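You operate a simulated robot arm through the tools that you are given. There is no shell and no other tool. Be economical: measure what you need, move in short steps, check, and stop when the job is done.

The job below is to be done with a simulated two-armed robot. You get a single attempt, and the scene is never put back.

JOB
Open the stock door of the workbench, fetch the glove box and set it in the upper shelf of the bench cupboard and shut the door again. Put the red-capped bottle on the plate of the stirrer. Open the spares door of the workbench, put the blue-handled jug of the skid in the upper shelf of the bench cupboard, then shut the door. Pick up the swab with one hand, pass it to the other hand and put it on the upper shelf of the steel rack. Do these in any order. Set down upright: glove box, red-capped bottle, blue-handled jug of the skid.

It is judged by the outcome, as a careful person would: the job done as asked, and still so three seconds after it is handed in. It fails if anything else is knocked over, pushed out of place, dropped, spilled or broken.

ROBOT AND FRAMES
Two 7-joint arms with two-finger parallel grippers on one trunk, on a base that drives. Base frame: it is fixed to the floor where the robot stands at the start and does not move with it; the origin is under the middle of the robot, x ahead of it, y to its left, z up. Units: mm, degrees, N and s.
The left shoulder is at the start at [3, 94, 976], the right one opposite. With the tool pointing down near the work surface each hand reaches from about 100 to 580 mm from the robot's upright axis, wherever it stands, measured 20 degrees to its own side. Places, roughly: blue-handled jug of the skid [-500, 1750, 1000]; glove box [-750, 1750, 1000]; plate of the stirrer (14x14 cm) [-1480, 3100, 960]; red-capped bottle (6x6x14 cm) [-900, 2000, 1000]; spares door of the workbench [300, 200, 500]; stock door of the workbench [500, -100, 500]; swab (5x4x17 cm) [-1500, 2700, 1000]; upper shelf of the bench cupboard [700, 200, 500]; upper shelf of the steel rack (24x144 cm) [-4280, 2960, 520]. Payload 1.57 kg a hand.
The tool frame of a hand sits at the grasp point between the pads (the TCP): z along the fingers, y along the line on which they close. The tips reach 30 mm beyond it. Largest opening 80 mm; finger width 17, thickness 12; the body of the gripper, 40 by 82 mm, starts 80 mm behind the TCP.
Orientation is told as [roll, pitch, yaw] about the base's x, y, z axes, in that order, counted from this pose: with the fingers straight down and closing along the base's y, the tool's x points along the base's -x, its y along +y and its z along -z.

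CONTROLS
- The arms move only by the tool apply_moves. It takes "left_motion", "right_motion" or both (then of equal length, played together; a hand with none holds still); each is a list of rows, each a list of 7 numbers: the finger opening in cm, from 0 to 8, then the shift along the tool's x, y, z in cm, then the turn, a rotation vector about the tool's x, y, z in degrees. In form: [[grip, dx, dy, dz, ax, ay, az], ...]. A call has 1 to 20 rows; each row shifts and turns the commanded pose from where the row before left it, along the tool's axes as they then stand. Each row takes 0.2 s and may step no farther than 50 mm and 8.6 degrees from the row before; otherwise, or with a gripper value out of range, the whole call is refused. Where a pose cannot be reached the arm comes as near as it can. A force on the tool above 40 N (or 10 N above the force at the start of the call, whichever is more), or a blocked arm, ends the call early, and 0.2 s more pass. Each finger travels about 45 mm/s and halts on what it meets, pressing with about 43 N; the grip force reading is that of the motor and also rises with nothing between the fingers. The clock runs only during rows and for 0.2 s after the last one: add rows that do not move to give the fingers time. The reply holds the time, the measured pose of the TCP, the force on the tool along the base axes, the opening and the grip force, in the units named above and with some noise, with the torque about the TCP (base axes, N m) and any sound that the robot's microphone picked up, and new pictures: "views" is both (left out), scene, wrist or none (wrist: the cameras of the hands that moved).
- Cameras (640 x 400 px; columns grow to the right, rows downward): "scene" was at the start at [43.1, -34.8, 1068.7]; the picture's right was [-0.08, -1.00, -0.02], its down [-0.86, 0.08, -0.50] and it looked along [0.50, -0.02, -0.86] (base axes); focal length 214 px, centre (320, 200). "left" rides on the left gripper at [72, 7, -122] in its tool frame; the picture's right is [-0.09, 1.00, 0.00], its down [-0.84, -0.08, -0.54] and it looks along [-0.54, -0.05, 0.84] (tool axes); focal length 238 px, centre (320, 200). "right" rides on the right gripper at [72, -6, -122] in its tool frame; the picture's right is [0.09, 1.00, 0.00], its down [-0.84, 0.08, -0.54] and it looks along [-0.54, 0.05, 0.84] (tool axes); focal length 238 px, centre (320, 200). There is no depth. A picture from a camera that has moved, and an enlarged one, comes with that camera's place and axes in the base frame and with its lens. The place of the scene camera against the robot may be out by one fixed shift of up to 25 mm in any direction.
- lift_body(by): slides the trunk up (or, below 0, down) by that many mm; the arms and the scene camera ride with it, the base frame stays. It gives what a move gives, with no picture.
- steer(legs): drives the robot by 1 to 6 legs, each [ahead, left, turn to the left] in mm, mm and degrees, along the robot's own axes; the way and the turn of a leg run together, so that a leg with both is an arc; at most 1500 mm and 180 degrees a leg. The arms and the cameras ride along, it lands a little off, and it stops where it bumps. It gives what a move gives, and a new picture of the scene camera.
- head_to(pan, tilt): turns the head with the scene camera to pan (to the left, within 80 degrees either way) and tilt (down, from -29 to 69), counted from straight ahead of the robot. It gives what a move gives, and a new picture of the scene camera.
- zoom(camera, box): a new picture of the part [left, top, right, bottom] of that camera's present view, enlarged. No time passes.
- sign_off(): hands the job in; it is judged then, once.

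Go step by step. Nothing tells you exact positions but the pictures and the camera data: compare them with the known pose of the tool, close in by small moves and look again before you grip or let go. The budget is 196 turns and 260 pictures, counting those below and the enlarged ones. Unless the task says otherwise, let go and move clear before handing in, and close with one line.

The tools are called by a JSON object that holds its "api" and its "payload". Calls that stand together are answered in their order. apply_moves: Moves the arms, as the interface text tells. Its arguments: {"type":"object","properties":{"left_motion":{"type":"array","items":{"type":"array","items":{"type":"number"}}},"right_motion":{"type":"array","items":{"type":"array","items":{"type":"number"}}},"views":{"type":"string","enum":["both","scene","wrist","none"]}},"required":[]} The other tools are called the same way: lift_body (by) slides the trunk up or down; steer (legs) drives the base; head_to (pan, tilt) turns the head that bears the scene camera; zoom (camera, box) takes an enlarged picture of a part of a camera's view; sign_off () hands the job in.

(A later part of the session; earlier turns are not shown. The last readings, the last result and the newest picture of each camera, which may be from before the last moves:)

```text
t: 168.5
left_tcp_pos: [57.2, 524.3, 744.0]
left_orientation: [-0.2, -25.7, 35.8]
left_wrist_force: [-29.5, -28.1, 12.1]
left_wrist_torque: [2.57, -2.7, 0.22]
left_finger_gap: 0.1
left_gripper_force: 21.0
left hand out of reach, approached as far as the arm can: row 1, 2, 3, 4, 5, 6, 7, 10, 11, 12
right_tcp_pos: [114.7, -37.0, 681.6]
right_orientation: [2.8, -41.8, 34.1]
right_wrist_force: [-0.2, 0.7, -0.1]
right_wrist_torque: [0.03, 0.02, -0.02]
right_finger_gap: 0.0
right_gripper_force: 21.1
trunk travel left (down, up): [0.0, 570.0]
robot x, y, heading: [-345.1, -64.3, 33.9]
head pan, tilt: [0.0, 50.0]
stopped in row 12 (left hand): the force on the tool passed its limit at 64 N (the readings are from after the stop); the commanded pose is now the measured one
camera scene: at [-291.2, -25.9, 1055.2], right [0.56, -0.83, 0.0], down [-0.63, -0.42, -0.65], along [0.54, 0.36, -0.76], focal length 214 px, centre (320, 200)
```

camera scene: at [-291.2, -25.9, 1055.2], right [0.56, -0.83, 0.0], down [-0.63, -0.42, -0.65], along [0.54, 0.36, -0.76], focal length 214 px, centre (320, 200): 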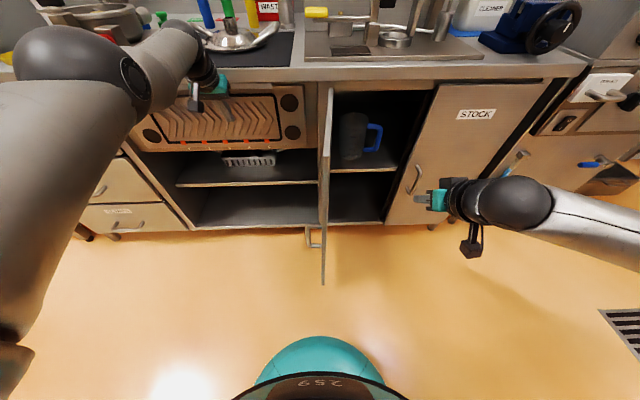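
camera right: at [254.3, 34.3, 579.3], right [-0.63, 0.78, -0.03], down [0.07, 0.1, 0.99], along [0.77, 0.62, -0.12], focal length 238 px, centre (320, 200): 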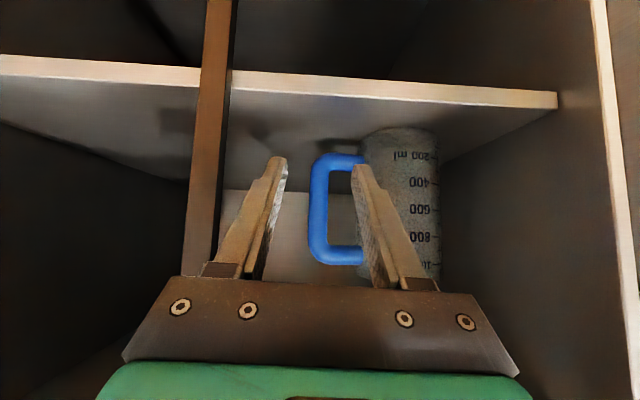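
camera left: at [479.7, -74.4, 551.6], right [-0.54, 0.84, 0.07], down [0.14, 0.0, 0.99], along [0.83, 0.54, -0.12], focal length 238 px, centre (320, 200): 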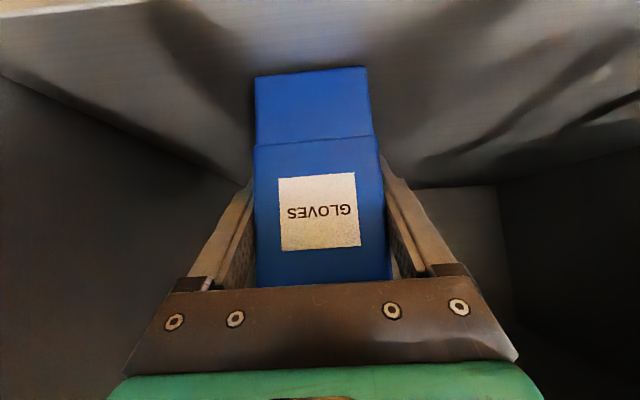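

The left fingertips pressed the oven front; I back off at once, then lower and tilt the hand a bit more.

{"api": "steer", "payload": {"legs": [[-190, 0, 0]]}}

{"api": "apply_moves", "payload": {"left_motion": [[0, 0.5, 0, 1.5, 0, -5, 0], [0, 0.5, 0, 1.5, 0, -5, 0], [0, 1, 0, 1.5, 0, -5, 0], [0, 1, 0, 1.5, 0, 0, 0]], "views": "scene"}}

{"api": "head_to", "payload": {"pan": 30, "tilt": 40}}

```text
t: 170.1
left_tcp_pos: [-97.2, 422.8, 740.1]
left_orientation: [-0.2, -25.6, 36.0]
left_wrist_force: [1.1, -0.3, -0.3]
left_wrist_torque: [0.0, 0.02, -0.01]
left_finger_gap: 0.2
left_gripper_force: 21.4
right_tcp_pos: [-40.1, -139.2, 680.5]
right_orientation: [2.7, -41.6, 34.3]
right_wrist_force: [0.4, 0.3, 0.0]
right_wrist_torque: [-0.02, 0.02, 0.01]
right_finger_gap: 0.0
right_gripper_force: 21.4
trunk travel left (down, up): [0.0, 570.0]
robot x, y, heading: [-504.9, -171.1, 33.9]
head pan, tilt: [0.0, 50.0]
camera scene: at [-445.2, -127.6, 1054.7], right [0.56, -0.83, 0.0], down [-0.64, -0.43, -0.64], along [0.53, 0.36, -0.77], focal length 214 px, centre (320, 200)
```

scene: 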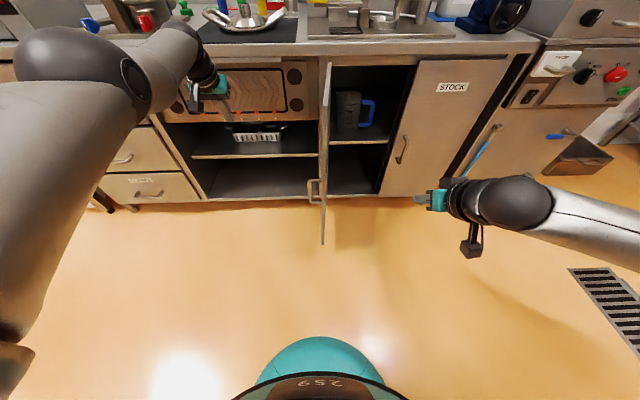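

```text
t: 171.1
left_tcp_pos: [-71.7, 446.2, 670.0]
left_orientation: [-0.2, -40.8, 36.0]
left_wrist_force: [0.5, 0.4, 0.8]
left_wrist_torque: [0.0, -0.04, -0.01]
left_finger_gap: 0.0
left_gripper_force: 21.4
left hand out of reach, approached as far as the arm can: row 1, 2, 3, 4
right_tcp_pos: [-40.4, -140.7, 679.5]
right_orientation: [2.8, -41.7, 34.2]
right_wrist_force: [0.3, -0.9, 0.2]
right_wrist_torque: [-0.01, 0.03, -0.01]
right_finger_gap: 0.1
right_gripper_force: 21.3
trunk travel left (down, up): [0.0, 570.0]
robot x, y, heading: [-502.2, -169.6, 33.6]
head pan, tilt: [0.0, 50.0]
camera scene: at [-445.3, -127.8, 1054.7], right [0.56, -0.83, 0.0], down [-0.64, -0.43, -0.64], along [0.53, 0.36, -0.77], focal length 214 px, centre (320, 200)
```

scene: 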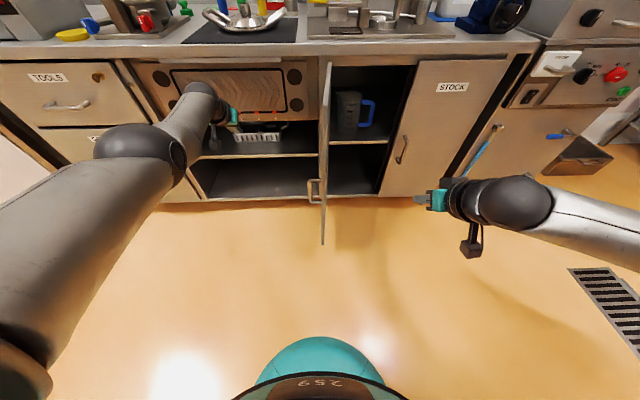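

```text
t: 172.0
left_tcp_pos: [-71.7, 445.1, 669.3]
left_orientation: [-0.1, -40.7, 36.0]
left_wrist_force: [-0.1, 1.1, 0.9]
left_wrist_torque: [0.02, 0.02, 0.01]
left_finger_gap: 0.1
left_gripper_force: 21.0
right_tcp_pos: [-40.1, -139.0, 680.0]
right_orientation: [2.7, -41.6, 34.2]
right_wrist_force: [-0.2, -0.1, 0.2]
right_wrist_torque: [0.01, 0.04, 0.02]
right_finger_gap: 0.2
right_gripper_force: 21.2
trunk travel left (down, up): [0.0, 570.0]
robot x, y, heading: [-504.0, -169.2, 33.8]
head pan, tilt: [30.0, 40.0]
camera scene: at [-471.7, -94.2, 1068.8], right [0.9, -0.44, 0.0], down [-0.28, -0.58, -0.77], along [0.34, 0.69, -0.64], focal length 214 px, centre (320, 200)
```

scene: 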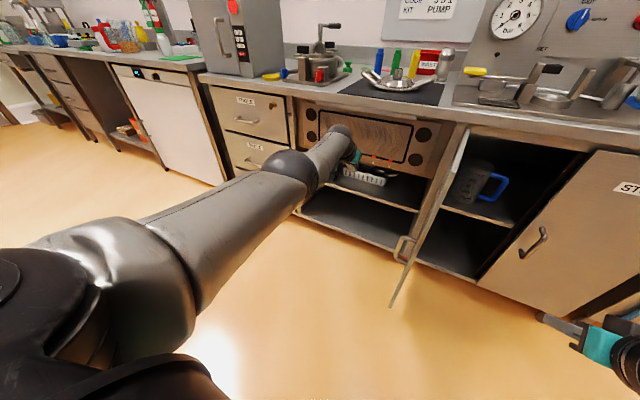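

Hand is left of the open spares door. Drive right to swing the door in.

{"api": "steer", "payload": {"legs": [[-50, 0, 0], [0, -340, 0]]}}

```text
t: 174.7
left_tcp_pos: [75.4, 138.4, 670.0]
left_orientation: [-0.1, -40.8, 35.8]
left_wrist_force: [-0.2, 0.0, 0.4]
left_wrist_torque: [0.03, 0.01, 0.01]
left_finger_gap: 0.0
left_gripper_force: 20.8
right_tcp_pos: [102.5, -446.3, 680.3]
right_orientation: [2.6, -41.6, 33.9]
right_wrist_force: [-0.3, 0.5, 0.0]
right_wrist_torque: [-0.03, 0.0, -0.01]
right_finger_gap: 0.1
right_gripper_force: 21.0
trunk travel left (down, up): [0.0, 570.0]
robot x, y, heading: [-360.3, -471.3, 33.5]
head pan, tilt: [30.0, 40.0]
camera scene: at [-328.8, -398.3, 1068.8], right [0.9, -0.45, 0.0], down [-0.29, -0.58, -0.77], along [0.34, 0.69, -0.64], focal length 214 px, centre (320, 200)
```

scene: 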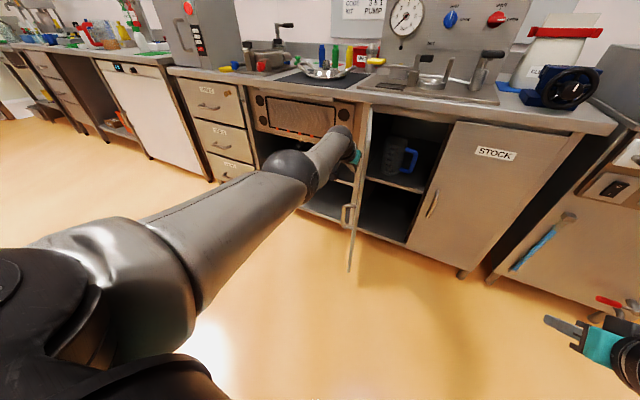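

{"api": "steer", "payload": {"legs": [[15, -63, 0], [40, -56, 0], [53, -43, 0], [55, -27, 0]]}}

{"api": "head_to", "payload": {"pan": 5, "tilt": 45}}

```text
t: 177.5
left_tcp_pos: [313.2, 73.8, 669.5]
left_orientation: [-0.2, -40.7, 35.8]
left_wrist_force: [0.5, -0.3, 0.3]
left_wrist_torque: [0.04, -0.01, -0.01]
left_finger_gap: 0.1
left_gripper_force: 20.9
right_tcp_pos: [341.2, -511.5, 680.8]
right_orientation: [2.6, -41.6, 33.9]
right_wrist_force: [0.1, 0.4, 0.3]
right_wrist_torque: [0.0, 0.03, -0.03]
right_finger_gap: 0.0
right_gripper_force: 21.1
trunk travel left (down, up): [0.0, 570.0]
robot x, y, heading: [-121.8, -534.2, 33.5]
head pan, tilt: [30.0, 40.0]
camera scene: at [-90.0, -464.1, 1068.8], right [0.9, -0.45, 0.0], down [-0.29, -0.58, -0.77], along [0.34, 0.69, -0.64], focal length 214 px, centre (320, 200)
```

scene: 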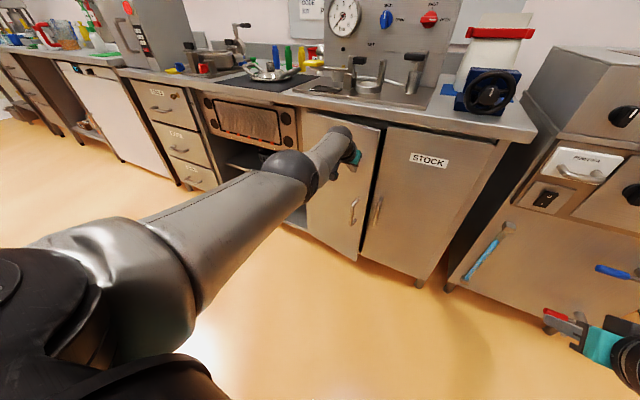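

```text
t: 178.4
left_tcp_pos: [313.4, 72.9, 669.0]
left_orientation: [-0.2, -40.6, 35.6]
left_wrist_force: [-0.2, -0.1, -0.2]
left_wrist_torque: [-0.01, -0.03, 0.01]
left_finger_gap: 0.0
left_gripper_force: 21.6
right_tcp_pos: [341.5, -511.6, 681.0]
right_orientation: [2.7, -41.6, 34.0]
right_wrist_force: [0.7, -0.7, 0.1]
right_wrist_torque: [0.01, 0.02, 0.0]
right_finger_gap: 0.0
right_gripper_force: 21.3
trunk travel left (down, up): [0.0, 570.0]
robot x, y, heading: [-123.3, -537.3, 33.3]
head pan, tilt: [5.0, 45.0]
camera scene: at [-64.2, -489.5, 1061.6], right [0.62, -0.78, 0.0], down [-0.55, -0.44, -0.71], along [0.55, 0.44, -0.71], focal length 214 px, centre (320, 200)
```

scene: 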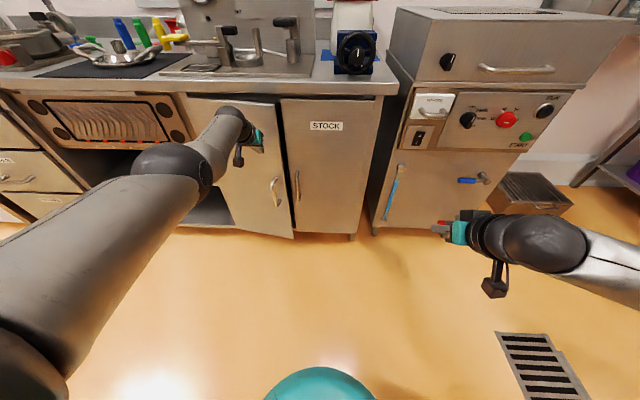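

Nearly closed. Push forward with the base.

{"api": "steer", "payload": {"legs": [[62, 0, 0]]}}

```text
t: 179.4
left_tcp_pos: [353.8, 100.6, 665.6]
left_orientation: [-0.4, -39.2, 35.8]
left_wrist_force: [-1.1, -0.3, -0.7]
left_wrist_torque: [0.0, 0.03, 0.01]
left_finger_gap: 0.0
left_gripper_force: 21.0
right_tcp_pos: [385.1, -483.2, 679.7]
right_orientation: [2.8, -41.6, 33.9]
right_wrist_force: [0.5, 0.1, 0.6]
right_wrist_torque: [-0.01, 0.01, -0.03]
right_finger_gap: 0.2
right_gripper_force: 21.7
trunk travel left (down, up): [0.0, 570.0]
robot x, y, heading: [-79.1, -508.3, 33.9]
head pan, tilt: [5.0, 45.0]
stopped in leg 1: the force on the tool passed its limit at 158 N (the readings are from after the stop); the commanded pose is now the measured one
camera scene: at [-20.4, -460.4, 1061.5], right [0.62, -0.78, 0.0], down [-0.55, -0.44, -0.71], along [0.55, 0.44, -0.71], focal length 214 px, centre (320, 200)
```

scene: 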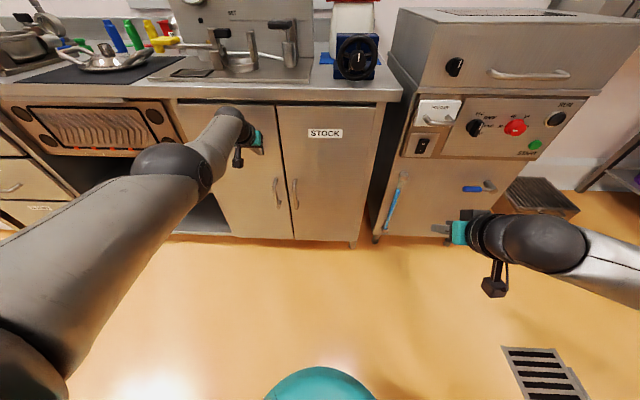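

Both doors look shut. Back off and check.

{"api": "steer", "payload": {"legs": [[-300, 0, 0]]}}

{"api": "zoom", "payload": {"camera": "scene", "box": [160, 30, 400, 180]}}

```text
t: 181.4
left_tcp_pos: [110.3, -64.6, 665.4]
left_orientation: [-0.3, -39.3, 35.5]
left_wrist_force: [-0.1, -0.6, 0.3]
left_wrist_torque: [-0.01, 0.0, -0.01]
left_finger_gap: 0.1
left_gripper_force: 21.0
right_tcp_pos: [140.0, -647.7, 679.6]
right_orientation: [2.7, -41.6, 33.7]
right_wrist_force: [-0.8, -0.1, -0.5]
right_wrist_torque: [-0.01, 0.03, 0.01]
right_finger_gap: 0.0
right_gripper_force: 21.5
trunk travel left (down, up): [0.0, 570.0]
robot x, y, heading: [-324.5, -675.5, 33.4]
head pan, tilt: [5.0, 45.0]
camera scene: at [-267.0, -623.7, 1061.6], right [0.62, -0.78, 0.0], down [-0.55, -0.44, -0.71], along [0.55, 0.44, -0.71], focal length 214 px, centre (320, 200)
```

scene: 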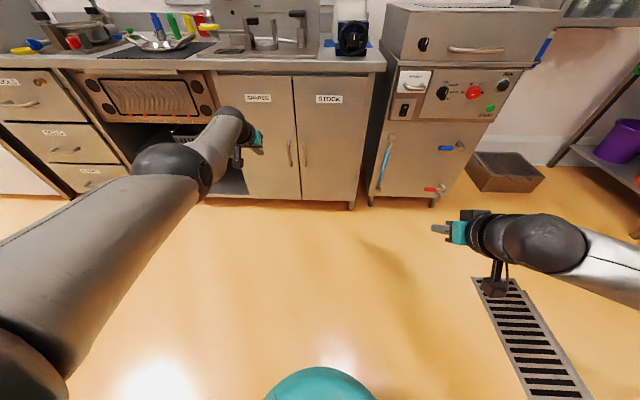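

```text
2.67 times, centred on (280, 105) of scene
camera zoom: at [-267.0, -623.7, 1061.6], right [0.62, -0.78, 0.0], down [-0.55, -0.44, -0.71], along [0.55, 0.44, -0.71], focal length 572 px, centre (427, 453)
```

zoom: 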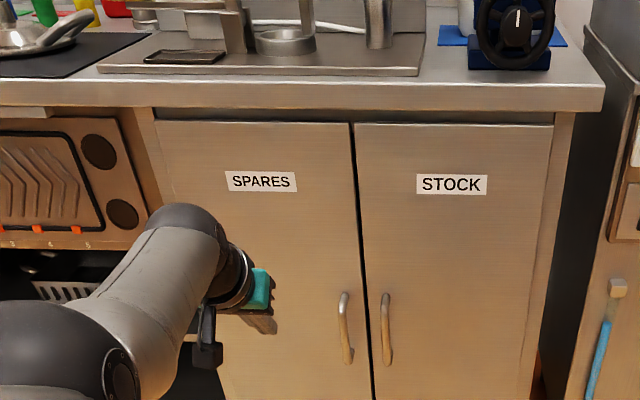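

Doors shut. Now the bottle: raise the trunk, return both hands to a tool-down stance and drive to the far counter.

{"api": "lift_body", "payload": {"by": 240}}

{"api": "apply_moves", "payload": {"left_motion": [[0, 0, 0, -3, 0, 8, 0], [0, 0, 0, -3, 0, 8, 0], [0, 0, 0, -3, 0, 8, 0], [0, 0, 0, -3, 0, 8, 0], [0, 0, 0, -3, 0, 7, 0], [8, 4, -1, -1, 0, 0, 0], [8, 4, -1, -1, 0, 0, 0], [8, 4, -1, -1, 0, 0, 0], [8, 4, -1, -1, 0, 0, 0], [8, 4, -1, 0, 0, 0, 0], [8, 4, 0, 0, 0, 0, 0]], "right_motion": [[0, 0, 0, -3, 0, 8, 0], [0, 0, 0, -3, 0, 8, 0], [0, 0, 0, -3, 0, 8, 0], [0, 0, 0, -3, 0, 8, 0], [0, 0, 0, -3, 0, 8, 0], [8, 0, 0, -1, 0, 0, 0], [8, 0, 0, -1, 0, 0, 0], [8, 0, 0, -1, 0, 0, 0], [8, 0, 0, 0, 0, 0, 0], [8, 0, 0, 0, 0, 0, 0], [8, 0, 0, 0, 0, 0, 0]], "views": "scene"}}

```text
t: 183.9
left_tcp_pos: [108.4, -65.5, 905.1]
left_orientation: [-0.3, -39.2, 35.4]
left_wrist_force: [-0.8, -0.1, -0.3]
left_wrist_torque: [0.02, 0.01, 0.01]
left_finger_gap: 0.2
left_gripper_force: 21.3
right_tcp_pos: [139.1, -647.3, 920.4]
right_orientation: [2.6, -41.6, 33.7]
right_wrist_force: [0.6, -1.1, -0.8]
right_wrist_torque: [-0.02, 0.0, 0.01]
right_finger_gap: 0.1
right_gripper_force: 21.1
trunk travel left (down, up): [-240.0, 330.0]
robot x, y, heading: [-323.8, -668.7, 33.5]
head pan, tilt: [5.0, 45.0]
```

```text
t: 186.3
left_tcp_pos: [5.8, -149.3, 1034.3]
left_orientation: [-0.2, -0.3, 35.2]
left_wrist_force: [-0.3, 0.2, -0.3]
left_wrist_torque: [0.0, 0.0, 0.02]
left_finger_gap: 79.6
left_gripper_force: 0.0
left hand out of reach, approached as far as the arm can: row 3, 4, 5, 6, 7, 8, 9, 10, 11
right_tcp_pos: [88.5, -690.3, 1081.6]
right_orientation: [2.2, -1.5, 35.4]
right_wrist_force: [0.3, -0.1, -0.5]
right_wrist_torque: [0.0, 0.01, -0.02]
right_finger_gap: 80.1
right_gripper_force: 0.0
trunk travel left (down, up): [-240.0, 330.0]
robot x, y, heading: [-320.2, -668.3, 33.6]
head pan, tilt: [5.0, 45.0]
camera scene: at [-267.1, -623.8, 1301.6], right [0.62, -0.78, 0.0], down [-0.55, -0.44, -0.71], along [0.55, 0.44, -0.71], focal length 214 px, centre (320, 200)
```

scene: 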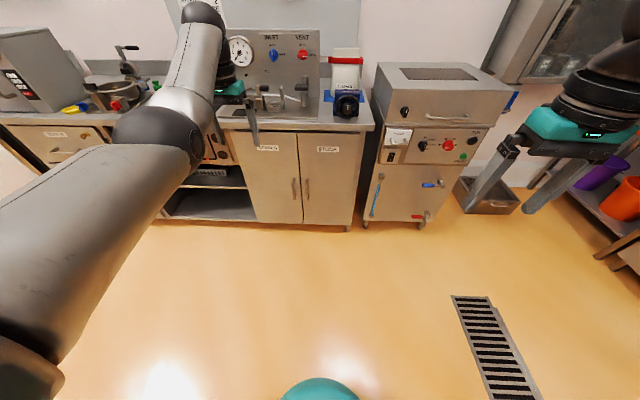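

{"api": "steer", "payload": {"legs": [[0, 1500, 0], [0, 1330, 0]]}}

{"api": "head_to", "payload": {"pan": 0, "tilt": 32}}

```text
t: 199.9
left_tcp_pos: [-1459.8, 2210.9, 1034.3]
left_orientation: [-0.3, -0.3, 33.5]
left_wrist_force: [-0.2, -0.1, 0.0]
left_wrist_torque: [-0.01, 0.01, 0.01]
left_finger_gap: 80.1
left_gripper_force: 0.0
right_tcp_pos: [-1391.2, 1668.1, 1082.2]
right_orientation: [2.0, -1.6, 33.7]
right_wrist_force: [0.6, 0.6, -0.1]
right_wrist_torque: [-0.01, 0.01, 0.01]
right_finger_gap: 80.2
right_gripper_force: 0.2
trunk travel left (down, up): [-240.0, 330.0]
robot x, y, heading: [-1805.3, 1697.6, 31.7]
head pan, tilt: [5.0, 45.0]
camera scene: at [-1745.0, 1744.4, 1301.6], right [0.6, -0.8, 0.0], down [-0.57, -0.42, -0.71], along [0.57, 0.42, -0.71], focal length 214 px, centre (320, 200)
```

scene: 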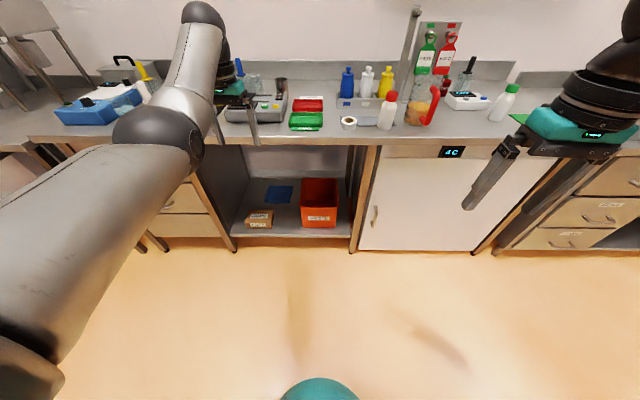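

```text
t: 200.6
left_tcp_pos: [-1458.7, 2210.9, 1035.3]
left_orientation: [-0.3, -0.3, 33.3]
left_wrist_force: [0.1, -0.4, 0.5]
left_wrist_torque: [0.0, -0.04, 0.03]
left_finger_gap: 79.9
left_gripper_force: 0.1
right_tcp_pos: [-1390.6, 1667.8, 1082.1]
right_orientation: [2.1, -1.5, 33.7]
right_wrist_force: [0.2, 0.2, -0.6]
right_wrist_torque: [0.02, 0.02, 0.03]
right_finger_gap: 79.8
right_gripper_force: 0.2
trunk travel left (down, up): [-240.0, 330.0]
robot x, y, heading: [-1808.0, 1697.2, 32.0]
head pan, tilt: [0.0, 32.0]
camera scene: at [-1733.9, 1742.7, 1321.0], right [0.52, -0.85, 0.0], down [-0.45, -0.28, -0.85], along [0.72, 0.44, -0.53], focal length 214 px, centre (320, 200)
```

scene: 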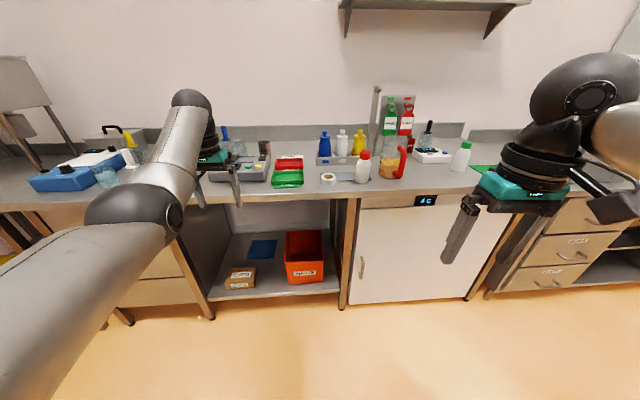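

I straighten the heading, raise the left hand, and approach the red-capped bottle (about e -2200, n 360) with the right hand.

{"api": "apply_moves", "payload": {"left_motion": [[8, 0, 0, -4, 0, 0, 0], [8, 0, 0, -4, 0, 0, 0], [8, 0, 0, -4, 0, 0, 0]], "views": "none"}}

{"api": "steer", "payload": {"legs": [[0, 0, 1.7], [470, 30, 0]]}}

{"api": "zoom", "payload": {"camera": "right", "box": [0, 0, 640, 400]}}

```text
t: 201.4
left_tcp_pos: [-1473.1, 2207.2, 1155.0]
left_orientation: [-0.3, -0.2, 33.5]
left_wrist_force: [0.7, 0.6, -0.2]
left_wrist_torque: [0.02, 0.03, 0.02]
left_finger_gap: 80.0
left_gripper_force: 0.1
left hand out of reach, approached as far as the arm can: row 3
right_tcp_pos: [-1392.3, 1668.3, 1082.6]
right_orientation: [2.0, -1.6, 33.7]
right_wrist_force: [-0.3, 0.7, 0.2]
right_wrist_torque: [-0.03, 0.01, -0.03]
right_finger_gap: 80.0
right_gripper_force: 0.1
trunk travel left (down, up): [-240.0, 330.0]
robot x, y, heading: [-1804.2, 1698.5, 31.6]
head pan, tilt: [0.0, 32.0]
```

```text
t: 204.6
left_tcp_pos: [-1110.6, 2499.2, 1154.3]
left_orientation: [-0.3, -0.2, 35.3]
left_wrist_force: [-0.5, 0.2, -1.0]
left_wrist_torque: [0.01, 0.01, 0.02]
left_finger_gap: 80.1
left_gripper_force: 0.0
right_tcp_pos: [-1014.5, 1964.1, 1081.6]
right_orientation: [2.1, -1.5, 35.4]
right_wrist_force: [0.0, 0.2, 0.6]
right_wrist_torque: [0.0, 0.01, -0.01]
right_finger_gap: 79.8
right_gripper_force: 0.1
trunk travel left (down, up): [-240.0, 330.0]
robot x, y, heading: [-1430.0, 1980.5, 33.2]
head pan, tilt: [0.0, 32.0]
camera scene: at [-1359.2, 2028.6, 1321.0], right [0.55, -0.84, 0.0], down [-0.44, -0.29, -0.85], along [0.71, 0.47, -0.53], focal length 214 px, centre (320, 200)
```

scene: 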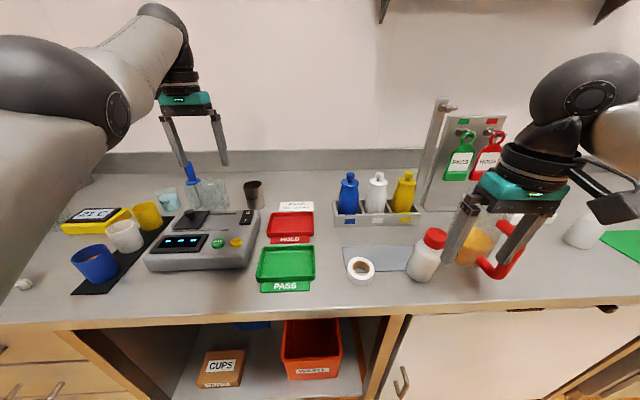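

```text
1.00 times, centred on (320, 200) of right (not enlarged: the box is as wide or as high as the picture)
camera zoom: at [-1069.1, 1911.0, 1200.5], right [-0.65, 0.76, 0.03], down [0.64, 0.52, 0.57], along [0.41, 0.39, -0.82], focal length 238 px, centre (320, 200)
```

zoom: 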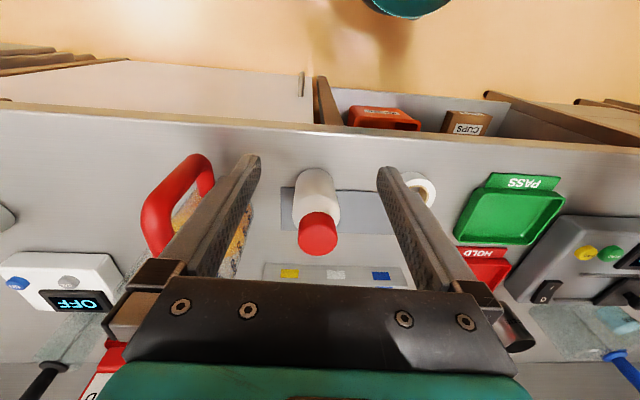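

Bottle centre is about e -2207, n 340. I move over it and descend part way.

{"api": "apply_moves", "payload": {"right_motion": [[8, -3.1, 0.5, 0, 0, 0, 0], [8, -3.1, 0.4, 0, 0, 0, 0], [8, -3.1, 0.3, 0, 0, 0, 0], [8, 0, 0, 2, 0, 0, 0], [8, 0, 0, 0, 0, 0, 0]]}}

```text
t: 205.8
left_tcp_pos: [-1113.6, 2499.6, 1154.5]
left_orientation: [-0.3, -0.3, 35.2]
left_wrist_force: [0.3, 0.3, 0.5]
left_wrist_torque: [-0.02, -0.01, 0.03]
left_finger_gap: 80.1
left_gripper_force: 0.0
right_tcp_pos: [-946.5, 2026.3, 1066.8]
right_orientation: [2.0, -1.7, 35.4]
right_wrist_force: [-0.1, 0.5, -0.4]
right_wrist_torque: [0.01, 0.0, -0.01]
right_finger_gap: 79.9
right_gripper_force: 0.0
trunk travel left (down, up): [-240.0, 330.0]
robot x, y, heading: [-1427.5, 1982.7, 33.3]
head pan, tilt: [0.0, 32.0]
camera scene: at [-1359.6, 2028.4, 1321.0], right [0.55, -0.84, 0.0], down [-0.44, -0.29, -0.85], along [0.71, 0.47, -0.53], focal length 214 px, centre (320, 200)
camera right: at [-1001.5, 1974.6, 1185.5], right [-0.65, 0.76, 0.03], down [0.64, 0.52, 0.57], along [0.41, 0.39, -0.82], focal length 238 px, centre (320, 200)
```

scene: 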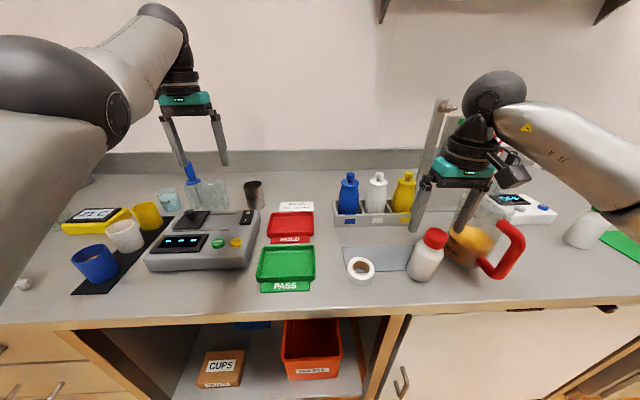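
right: 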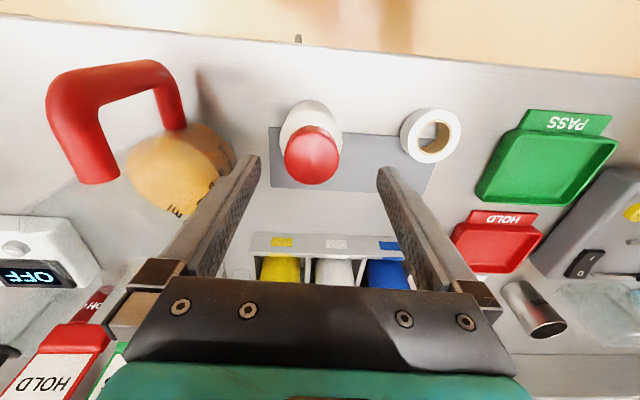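

{"api": "zoom", "payload": {"camera": "scene", "box": [380, 140, 540, 290]}}

{"api": "zoom", "payload": {"camera": "right", "box": [40, 60, 360, 260]}}

```text
2.67 times, centred on (460, 215) of scene
camera zoom: at [-1359.6, 2028.4, 1321.0], right [0.55, -0.84, 0.0], down [-0.44, -0.29, -0.85], along [0.71, 0.47, -0.53], focal length 572 px, centre (-53, 160)
```

zoom: 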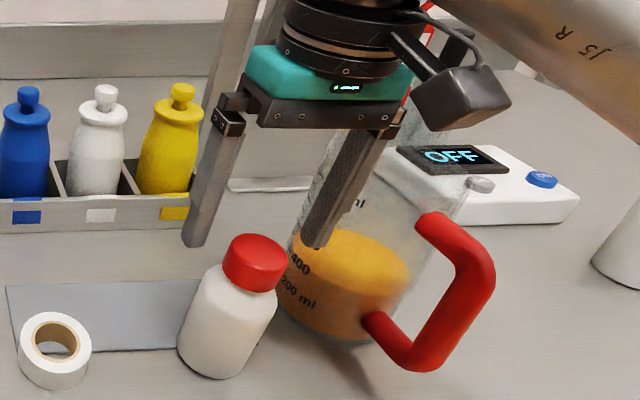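

```text
2.00 times, centred on (200, 160) of right
camera zoom: at [-1001.5, 1974.6, 1185.5], right [-0.65, 0.76, 0.03], down [0.64, 0.52, 0.57], along [0.41, 0.39, -0.82], focal length 477 px, centre (560, 280)
```

zoom: 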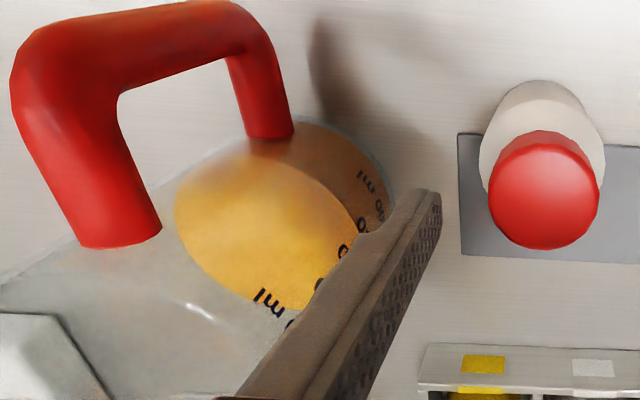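

The right finger has ~30 mm clearance from the red jug. Descend over the bottle and close.

{"api": "apply_moves", "payload": {"right_motion": [[8, 0.3, -0.3, 2.5, 0, 0, 0], [8, 0, 0, 2.5, 0, 0, 0], [8, 0, 0, 2.5, 0, 0, 0], [8, 0, 0, 2.3, 0, 0, 0], [8, 0, 0, 0, 0, 0, 0]]}}

```text
t: 207.0
left_tcp_pos: [-1112.1, 2498.7, 1154.7]
left_orientation: [-0.2, -0.2, 35.2]
left_wrist_force: [0.5, -0.7, 0.0]
left_wrist_torque: [0.02, 0.0, 0.0]
left_finger_gap: 80.2
left_gripper_force: 0.1
right_tcp_pos: [-946.4, 2026.8, 967.3]
right_orientation: [2.0, -1.6, 35.4]
right_wrist_force: [-1.1, -0.6, -0.5]
right_wrist_torque: [0.0, -0.01, 0.01]
right_finger_gap: 80.1
right_gripper_force: 0.1
trunk travel left (down, up): [-240.0, 330.0]
robot x, y, heading: [-1428.9, 1981.2, 33.4]
head pan, tilt: [0.0, 32.0]
camera scene: at [-1359.6, 2028.3, 1321.1], right [0.55, -0.84, 0.0], down [-0.44, -0.29, -0.85], along [0.71, 0.47, -0.53], focal length 214 px, centre (320, 200)
camera right: at [-1001.6, 1974.8, 1085.2], right [-0.65, 0.76, 0.03], down [0.64, 0.52, 0.57], along [0.41, 0.39, -0.82], focal length 238 px, centre (320, 200)
```

scene: 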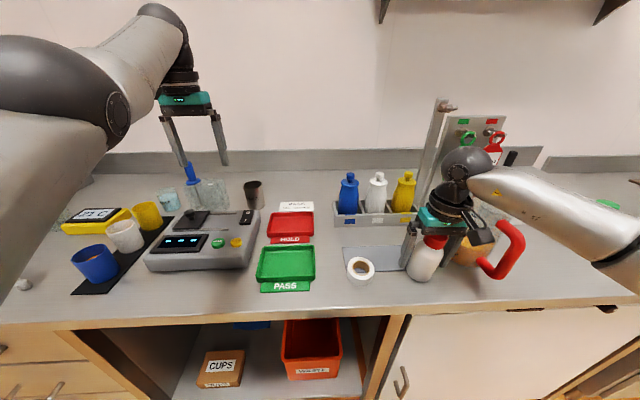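
right: 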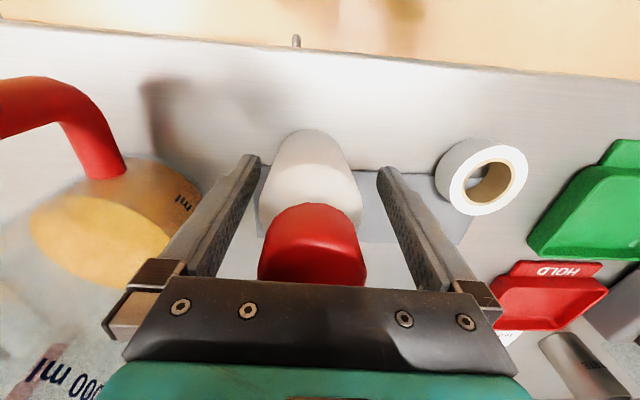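

{"api": "apply_moves", "payload": {"right_motion": [[4, 0, 0, 0, 0, 0, 0], [4, 0, 0, 0, 0, 0, 0], [4, 0, 0, 0, 0, 0, 0], [4, 0, 0, 0, 0, 0, 0], [4, 0, 0, -0.5, 0, 0, 0], [4, 0, 0, -1, 0, 0, 0], [4, 0, 0, -1.5, 0, 0, 0]]}}

```text
t: 208.6
left_tcp_pos: [-1112.4, 2498.7, 1154.4]
left_orientation: [-0.3, -0.3, 35.2]
left_wrist_force: [0.1, -0.3, 0.0]
left_wrist_torque: [0.05, 0.01, 0.0]
left_finger_gap: 80.2
left_gripper_force: 0.1
right_tcp_pos: [-946.9, 2026.3, 997.1]
right_orientation: [2.0, -1.6, 35.4]
right_wrist_force: [0.5, 0.5, -0.6]
right_wrist_torque: [0.01, 0.01, -0.02]
right_finger_gap: 52.2
right_gripper_force: 42.7
trunk travel left (down, up): [-240.0, 330.0]
robot x, y, heading: [-1426.6, 1984.1, 33.4]
head pan, tilt: [0.0, 32.0]
camera scene: at [-1359.6, 2028.3, 1321.0], right [0.55, -0.84, 0.0], down [-0.44, -0.29, -0.85], along [0.71, 0.47, -0.53], focal length 214 px, centre (320, 200)
camera right: at [-1002.2, 1974.0, 1115.3], right [-0.65, 0.76, 0.03], down [0.64, 0.52, 0.57], along [0.41, 0.39, -0.82], focal length 238 px, centre (320, 200)
```

scene: 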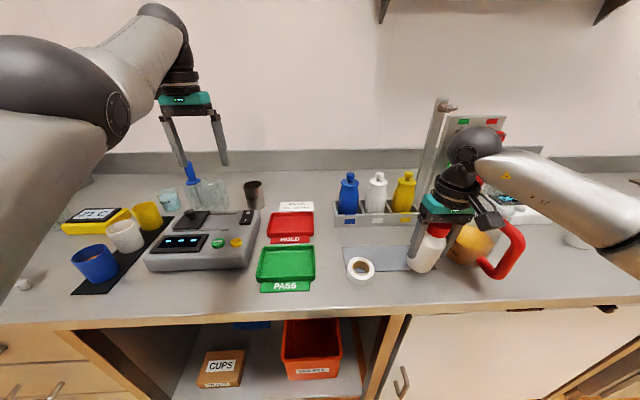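
right: 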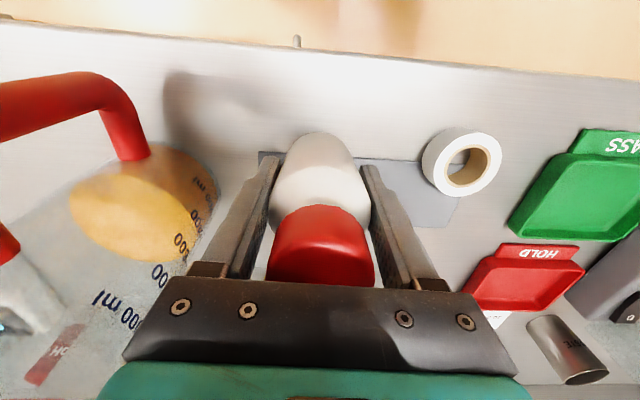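

Bottle held. Lift clear, back off and drive left to the stirrer.

{"api": "apply_moves", "payload": {"right_motion": [[4, 0, 0, -3, 0, 0, 0], [4, 0, 0, -3, 0, 0, 0], [4, 0, 0, -3, 0, 0, 0], [4, 0, 0, -3, 0, 0, 0]], "views": "none"}}

{"api": "steer", "payload": {"legs": [[-420, 0, 2], [0, 950, 0]]}}

```text
t: 209.6
left_tcp_pos: [-1112.1, 2498.4, 1155.7]
left_orientation: [-0.3, -0.3, 35.1]
left_wrist_force: [0.3, 0.5, 0.6]
left_wrist_torque: [0.01, -0.04, 0.0]
left_finger_gap: 80.2
left_gripper_force: 0.0
right_tcp_pos: [-947.7, 2021.6, 1117.2]
right_orientation: [2.0, -1.6, 35.4]
right_wrist_force: [0.7, 0.2, -1.7]
right_wrist_torque: [0.01, 0.01, 0.0]
right_finger_gap: 52.5
right_gripper_force: 43.1
trunk travel left (down, up): [-240.0, 330.0]
robot x, y, heading: [-1429.8, 1980.4, 33.2]
head pan, tilt: [0.0, 32.0]
```

```text
t: 216.7
left_tcp_pos: [-2001.9, 3050.1, 1155.9]
left_orientation: [-0.3, -0.3, 36.2]
left_wrist_force: [-0.2, -0.1, 0.1]
left_wrist_torque: [0.03, -0.02, 0.0]
left_finger_gap: 80.4
left_gripper_force: 0.0
right_tcp_pos: [-1829.7, 2575.2, 1115.4]
right_orientation: [2.0, -1.7, 36.5]
right_wrist_force: [0.2, 0.7, -0.9]
right_wrist_torque: [0.0, 0.0, 0.01]
right_finger_gap: 52.6
right_gripper_force: 42.8
trunk travel left (down, up): [-240.0, 330.0]
robot x, y, heading: [-2312.3, 2525.3, 34.4]
head pan, tilt: [0.0, 32.0]
camera scene: at [-2241.1, 2575.3, 1321.0], right [0.56, -0.83, 0.0], down [-0.44, -0.3, -0.85], along [0.7, 0.48, -0.53], focal length 214 px, centre (320, 200)
```

scene: 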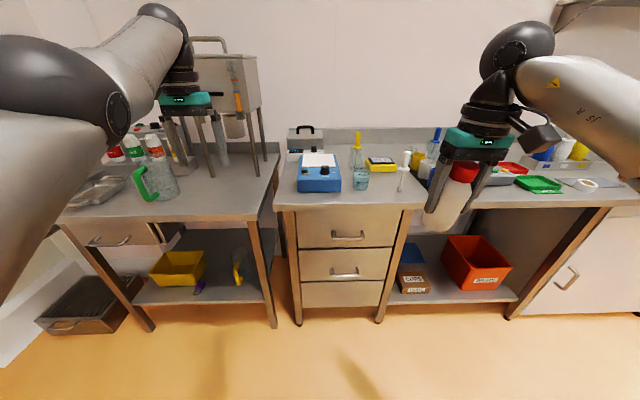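

The blue device with a white plate is the stirrer. I zoom to see it and the swab.

{"api": "zoom", "payload": {"camera": "scene", "box": [270, 110, 450, 222]}}

```text
3.56 times, centred on (360, 166) of scene
camera zoom: at [-2241.1, 2575.3, 1321.0], right [0.56, -0.83, 0.0], down [-0.44, -0.3, -0.85], along [0.7, 0.48, -0.53], focal length 763 px, centre (178, 321)
```

zoom: 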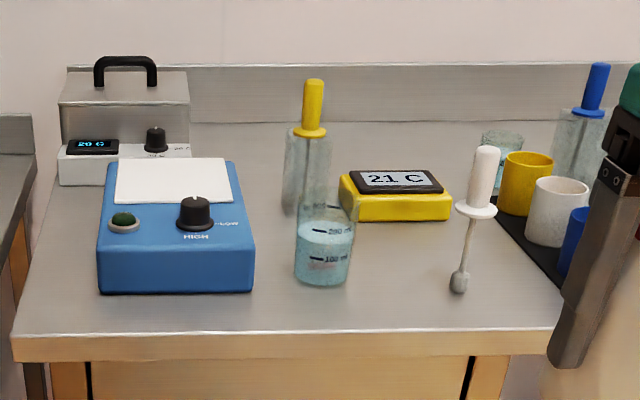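

Stirrer plate is at about e -3403, n 482 (z 960); the swab stands upright near e -3085, n 307, handle z 1000–1070. The left arm would meet the tower, so I first retract it here.

{"api": "apply_moves", "payload": {"left_motion": [[8, 0, -4, 0, 0, 0, 0], [8, 0, -4, 0, 0, 0, 0], [8, 0, -4, 0, 0, 0, 0], [8, 2, -2, 0, 0, 0, 0], [8, 4, 0, 0, 0, 0, 0], [8, 4, 0, 0, 0, 0, 0], [8, 4, 0, 0, 0, 0, 0], [8, 4, 0, 0, 0, 0, 0]], "views": "scene"}}

```text
t: 218.5
left_tcp_pos: [-1936.2, 2928.5, 1197.9]
left_orientation: [-0.2, -0.2, 36.3]
left_wrist_force: [1.0, 0.1, 0.8]
left_wrist_torque: [0.0, 0.01, 0.0]
left_finger_gap: 80.1
left_gripper_force: 0.1
left hand out of reach, approached as far as the arm can: row 4, 5, 6, 7, 8
right_tcp_pos: [-1828.2, 2575.5, 1114.9]
right_orientation: [2.1, -1.6, 36.5]
right_wrist_force: [-0.8, 0.7, -1.5]
right_wrist_torque: [0.02, -0.01, 0.02]
right_finger_gap: 52.0
right_gripper_force: 42.6
trunk travel left (down, up): [-240.0, 330.0]
robot x, y, heading: [-2311.6, 2529.4, 34.4]
head pan, tilt: [0.0, 32.0]
camera scene: at [-2241.0, 2575.1, 1321.0], right [0.56, -0.83, 0.0], down [-0.44, -0.3, -0.85], along [0.7, 0.48, -0.53], focal length 214 px, centre (320, 200)
```

scene: 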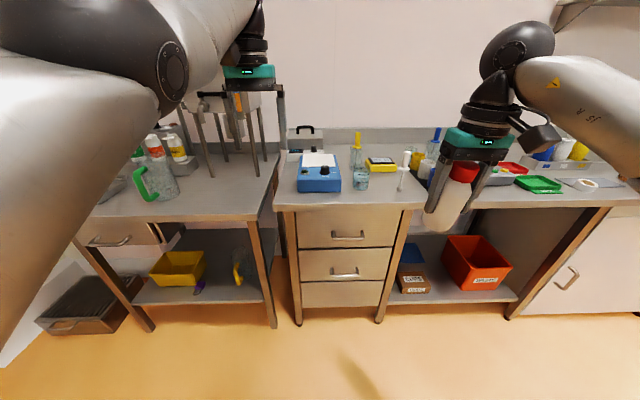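

The left arm stays long at this height; I lower it in the free aisle and try to fold it back to its starting stance.

{"api": "apply_moves", "payload": {"left_motion": [[8, 0, 0, 4, 0, 0, 0], [8, 0, 0, 4, 0, 0, 0], [8, 0, 0, 4, 0, 0, 0], [8, 0, 0, 4, 0, 0, 0], [8, 0, 0, 4, 0, 0, 0], [8, 3, 0, 2, 0, 0, 0], [8, 4, 0, 0, 0, 0, 0], [8, 4, 0, 0, 0, 0, 0], [8, 4, 0, 0, 0, 0, 0], [8, 4, 0, 0, 0, 0, 0], [8, 4, 0, 0, 0, 0, 0]], "views": "scene"}}

```text
t: 220.9
left_tcp_pos: [-1883.2, 2919.2, 997.1]
left_orientation: [-0.2, -0.1, 36.3]
left_wrist_force: [-0.2, -0.3, 0.4]
left_wrist_torque: [0.02, 0.04, 0.02]
left_finger_gap: 80.1
left_gripper_force: 0.0
left hand out of reach, approached as far as the arm can: row 1, 2, 3, 4, 5, 6, 7, 8, 9, 10, 11
right_tcp_pos: [-1827.8, 2576.5, 1115.9]
right_orientation: [2.0, -1.6, 36.5]
right_wrist_force: [-0.1, -0.3, -0.4]
right_wrist_torque: [0.0, 0.03, -0.02]
right_finger_gap: 52.4
right_gripper_force: 43.0
trunk travel left (down, up): [-240.0, 330.0]
robot x, y, heading: [-2309.0, 2524.9, 34.5]
head pan, tilt: [0.0, 32.0]
camera scene: at [-2241.0, 2575.1, 1321.0], right [0.56, -0.83, 0.0], down [-0.44, -0.3, -0.85], along [0.7, 0.48, -0.53], focal length 214 px, centre (320, 200)
```

scene: 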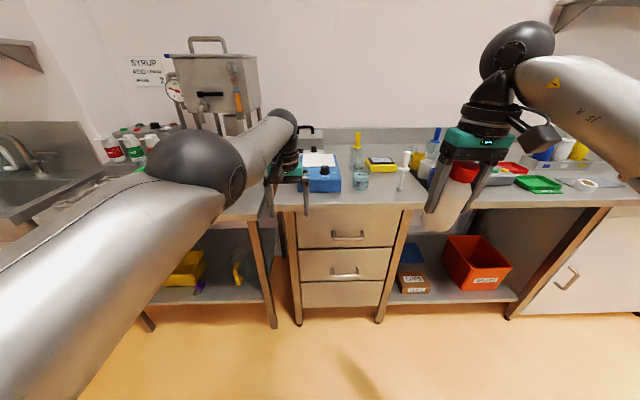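

The left arm won't fold, so I turn the robot 70° left: then the left arm points along the aisle and the right arm faces the bench.

{"api": "steer", "payload": {"legs": [[0, 0, 70]]}}

{"api": "head_to", "payload": {"pan": -50, "tilt": 32}}

```text
t: 224.3
left_tcp_pos: [-2516.6, 3069.2, 998.4]
left_orientation: [-0.2, -0.2, 104.7]
left_wrist_force: [-0.1, 0.4, -0.6]
left_wrist_torque: [-0.02, 0.0, -0.02]
left_finger_gap: 80.0
left_gripper_force: 0.1
right_tcp_pos: [-2176.6, 2993.1, 1116.0]
right_orientation: [2.1, -1.6, 104.9]
right_wrist_force: [1.0, -0.2, -0.6]
right_wrist_torque: [0.03, -0.02, 0.01]
right_finger_gap: 52.3
right_gripper_force: 42.7
trunk travel left (down, up): [-240.0, 330.0]
robot x, y, heading: [-2307.4, 2531.7, 102.8]
head pan, tilt: [0.0, 32.0]
camera scene: at [-2345.3, 2616.0, 1321.0], right [0.98, 0.22, 0.0], down [0.12, -0.52, -0.85], along [-0.19, 0.83, -0.53], focal length 214 px, centre (320, 200)
```

scene: 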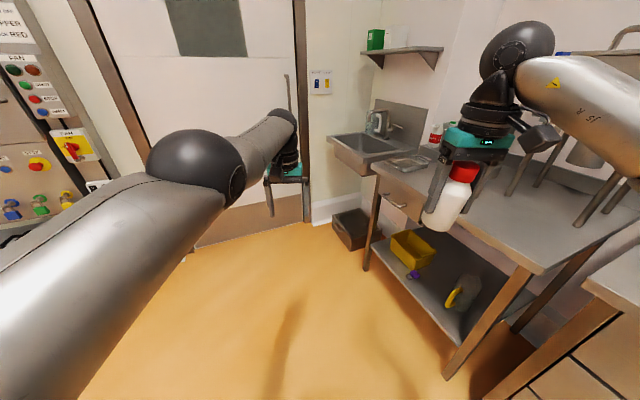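

```text
t: 225.4
left_tcp_pos: [-2517.3, 3068.7, 997.5]
left_orientation: [-0.2, -0.2, 104.8]
left_wrist_force: [0.6, -1.0, 1.2]
left_wrist_torque: [0.01, -0.01, 0.02]
left_finger_gap: 79.8
left_gripper_force: 0.0
right_tcp_pos: [-2175.6, 2993.3, 1115.2]
right_orientation: [2.1, -1.6, 104.8]
right_wrist_force: [-0.2, 0.4, 0.2]
right_wrist_torque: [-0.01, -0.02, 0.02]
right_finger_gap: 52.4
right_gripper_force: 42.7
trunk travel left (down, up): [-240.0, 330.0]
robot x, y, heading: [-2308.4, 2532.0, 102.7]
head pan, tilt: [-50.0, 32.0]
camera scene: at [-2271.3, 2600.0, 1321.0], right [0.8, -0.6, 0.0], down [-0.32, -0.42, -0.85], along [0.51, 0.68, -0.53], focal length 214 px, centre (320, 200)
```

scene: 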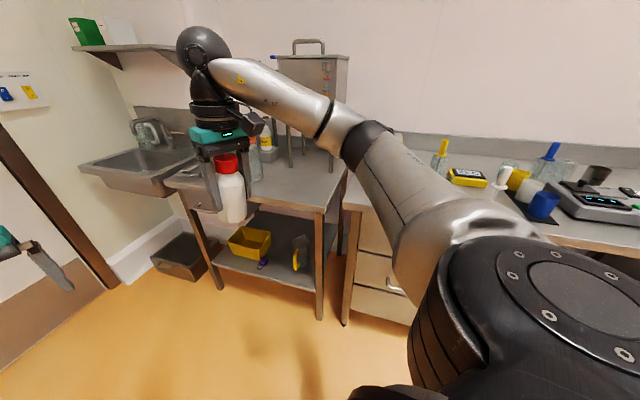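

Now extend the right arm toward the bench side and drive sideways to the stirrer.

{"api": "apply_moves", "payload": {"right_motion": [[4, 0.8, -4, 0, 0, 0, 0], [4, 0.8, -4, 0, 0, 0, 0], [4, 0.8, -4, 0, 0, 0, 0], [4, 0.8, -4, 0, 0, 0, 0], [4, 0.8, -4, 0, 0, 0, 0]], "views": "none"}}

{"api": "steer", "payload": {"legs": [[0, -330, 0]]}}

```text
t: 226.6
left_tcp_pos: [-2516.0, 3068.1, 998.7]
left_orientation: [-0.2, -0.2, 104.7]
left_wrist_force: [0.4, -0.7, 0.7]
left_wrist_torque: [0.02, -0.01, -0.01]
left_finger_gap: 80.2
left_gripper_force: 0.0
right_tcp_pos: [-1976.7, 3004.5, 1109.1]
right_orientation: [2.1, -1.7, 104.7]
right_wrist_force: [0.8, -0.5, -1.3]
right_wrist_torque: [0.0, -0.01, 0.0]
right_finger_gap: 52.3
right_gripper_force: 43.0
right hand out of reach, approached as far as the arm can: row 5
trunk travel left (down, up): [-240.0, 330.0]
robot x, y, heading: [-2306.1, 2528.0, 102.4]
head pan, tilt: [-50.0, 32.0]
```

```text
t: 228.8
left_tcp_pos: [-2192.9, 3140.3, 999.3]
left_orientation: [-0.2, -0.3, 104.5]
left_wrist_force: [-0.8, -0.5, 0.2]
left_wrist_torque: [-0.06, 0.03, -0.02]
left_finger_gap: 79.8
left_gripper_force: 0.0
right_tcp_pos: [-1654.3, 3075.2, 1107.8]
right_orientation: [2.1, -1.7, 104.4]
right_wrist_force: [0.3, 0.4, -0.5]
right_wrist_torque: [0.0, 0.01, -0.04]
right_finger_gap: 52.4
right_gripper_force: 42.9
trunk travel left (down, up): [-240.0, 330.0]
robot x, y, heading: [-1986.7, 2599.6, 102.4]
head pan, tilt: [-50.0, 32.0]
camera scene: at [-1949.5, 2671.7, 1321.0], right [0.79, -0.61, 0.0], down [-0.32, -0.42, -0.85], along [0.52, 0.67, -0.53], focal length 214 px, centre (320, 200)
```

scene: 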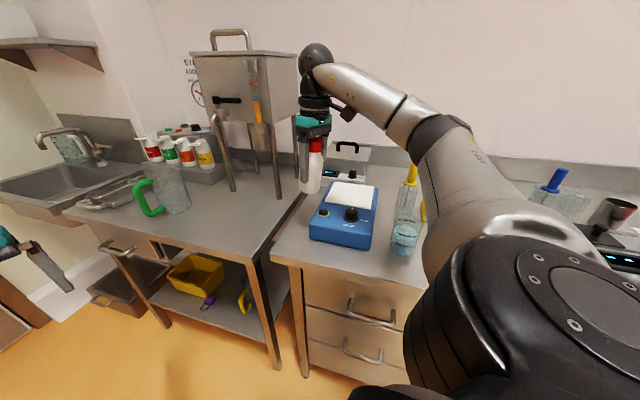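

{"api": "steer", "payload": {"legs": [[-15, -164, 0]]}}

{"api": "zoom", "payload": {"camera": "right", "box": [0, 0, 640, 400]}}

```text
t: 230.3
left_tcp_pos: [-2027.0, 3162.9, 998.1]
left_orientation: [-0.2, -0.2, 104.4]
left_wrist_force: [0.3, 0.3, -1.0]
left_wrist_torque: [-0.01, 0.04, -0.02]
left_finger_gap: 79.9
left_gripper_force: 0.1
right_tcp_pos: [-1489.2, 3095.3, 1107.5]
right_orientation: [2.0, -1.7, 104.5]
right_wrist_force: [0.2, 0.3, -0.9]
right_wrist_torque: [0.01, 0.02, 0.01]
right_finger_gap: 52.5
right_gripper_force: 42.8
trunk travel left (down, up): [-240.0, 330.0]
robot x, y, heading: [-1824.3, 2621.5, 102.3]
head pan, tilt: [-50.0, 32.0]
camera scene: at [-1784.4, 2692.6, 1321.0], right [0.79, -0.61, 0.0], down [-0.32, -0.42, -0.85], along [0.52, 0.67, -0.53], focal length 214 px, centre (320, 200)
```

scene: 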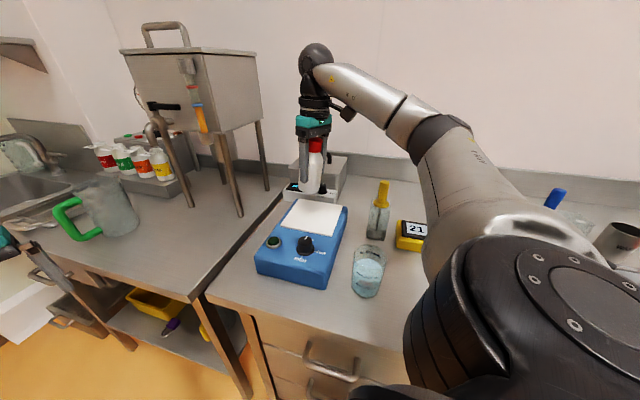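

```text
1.00 times, centred on (320, 200) of right (not enlarged: the box is as wide or as high as the picture)
camera zoom: at [-1459.1, 3025.5, 1226.0], right [-0.94, -0.34, 0.03], down [-0.26, 0.78, 0.57], along [-0.22, 0.53, -0.82], focal length 238 px, centre (320, 200)
```

zoom: 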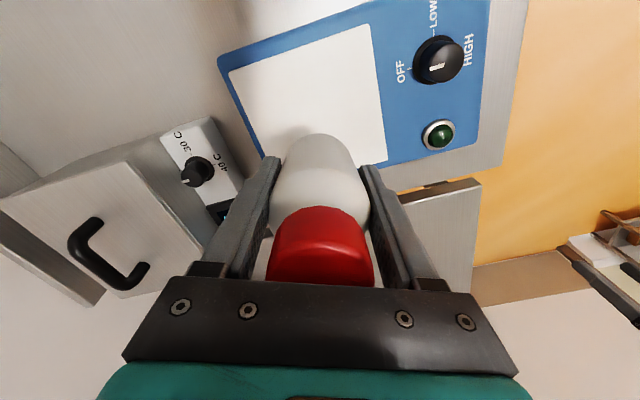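

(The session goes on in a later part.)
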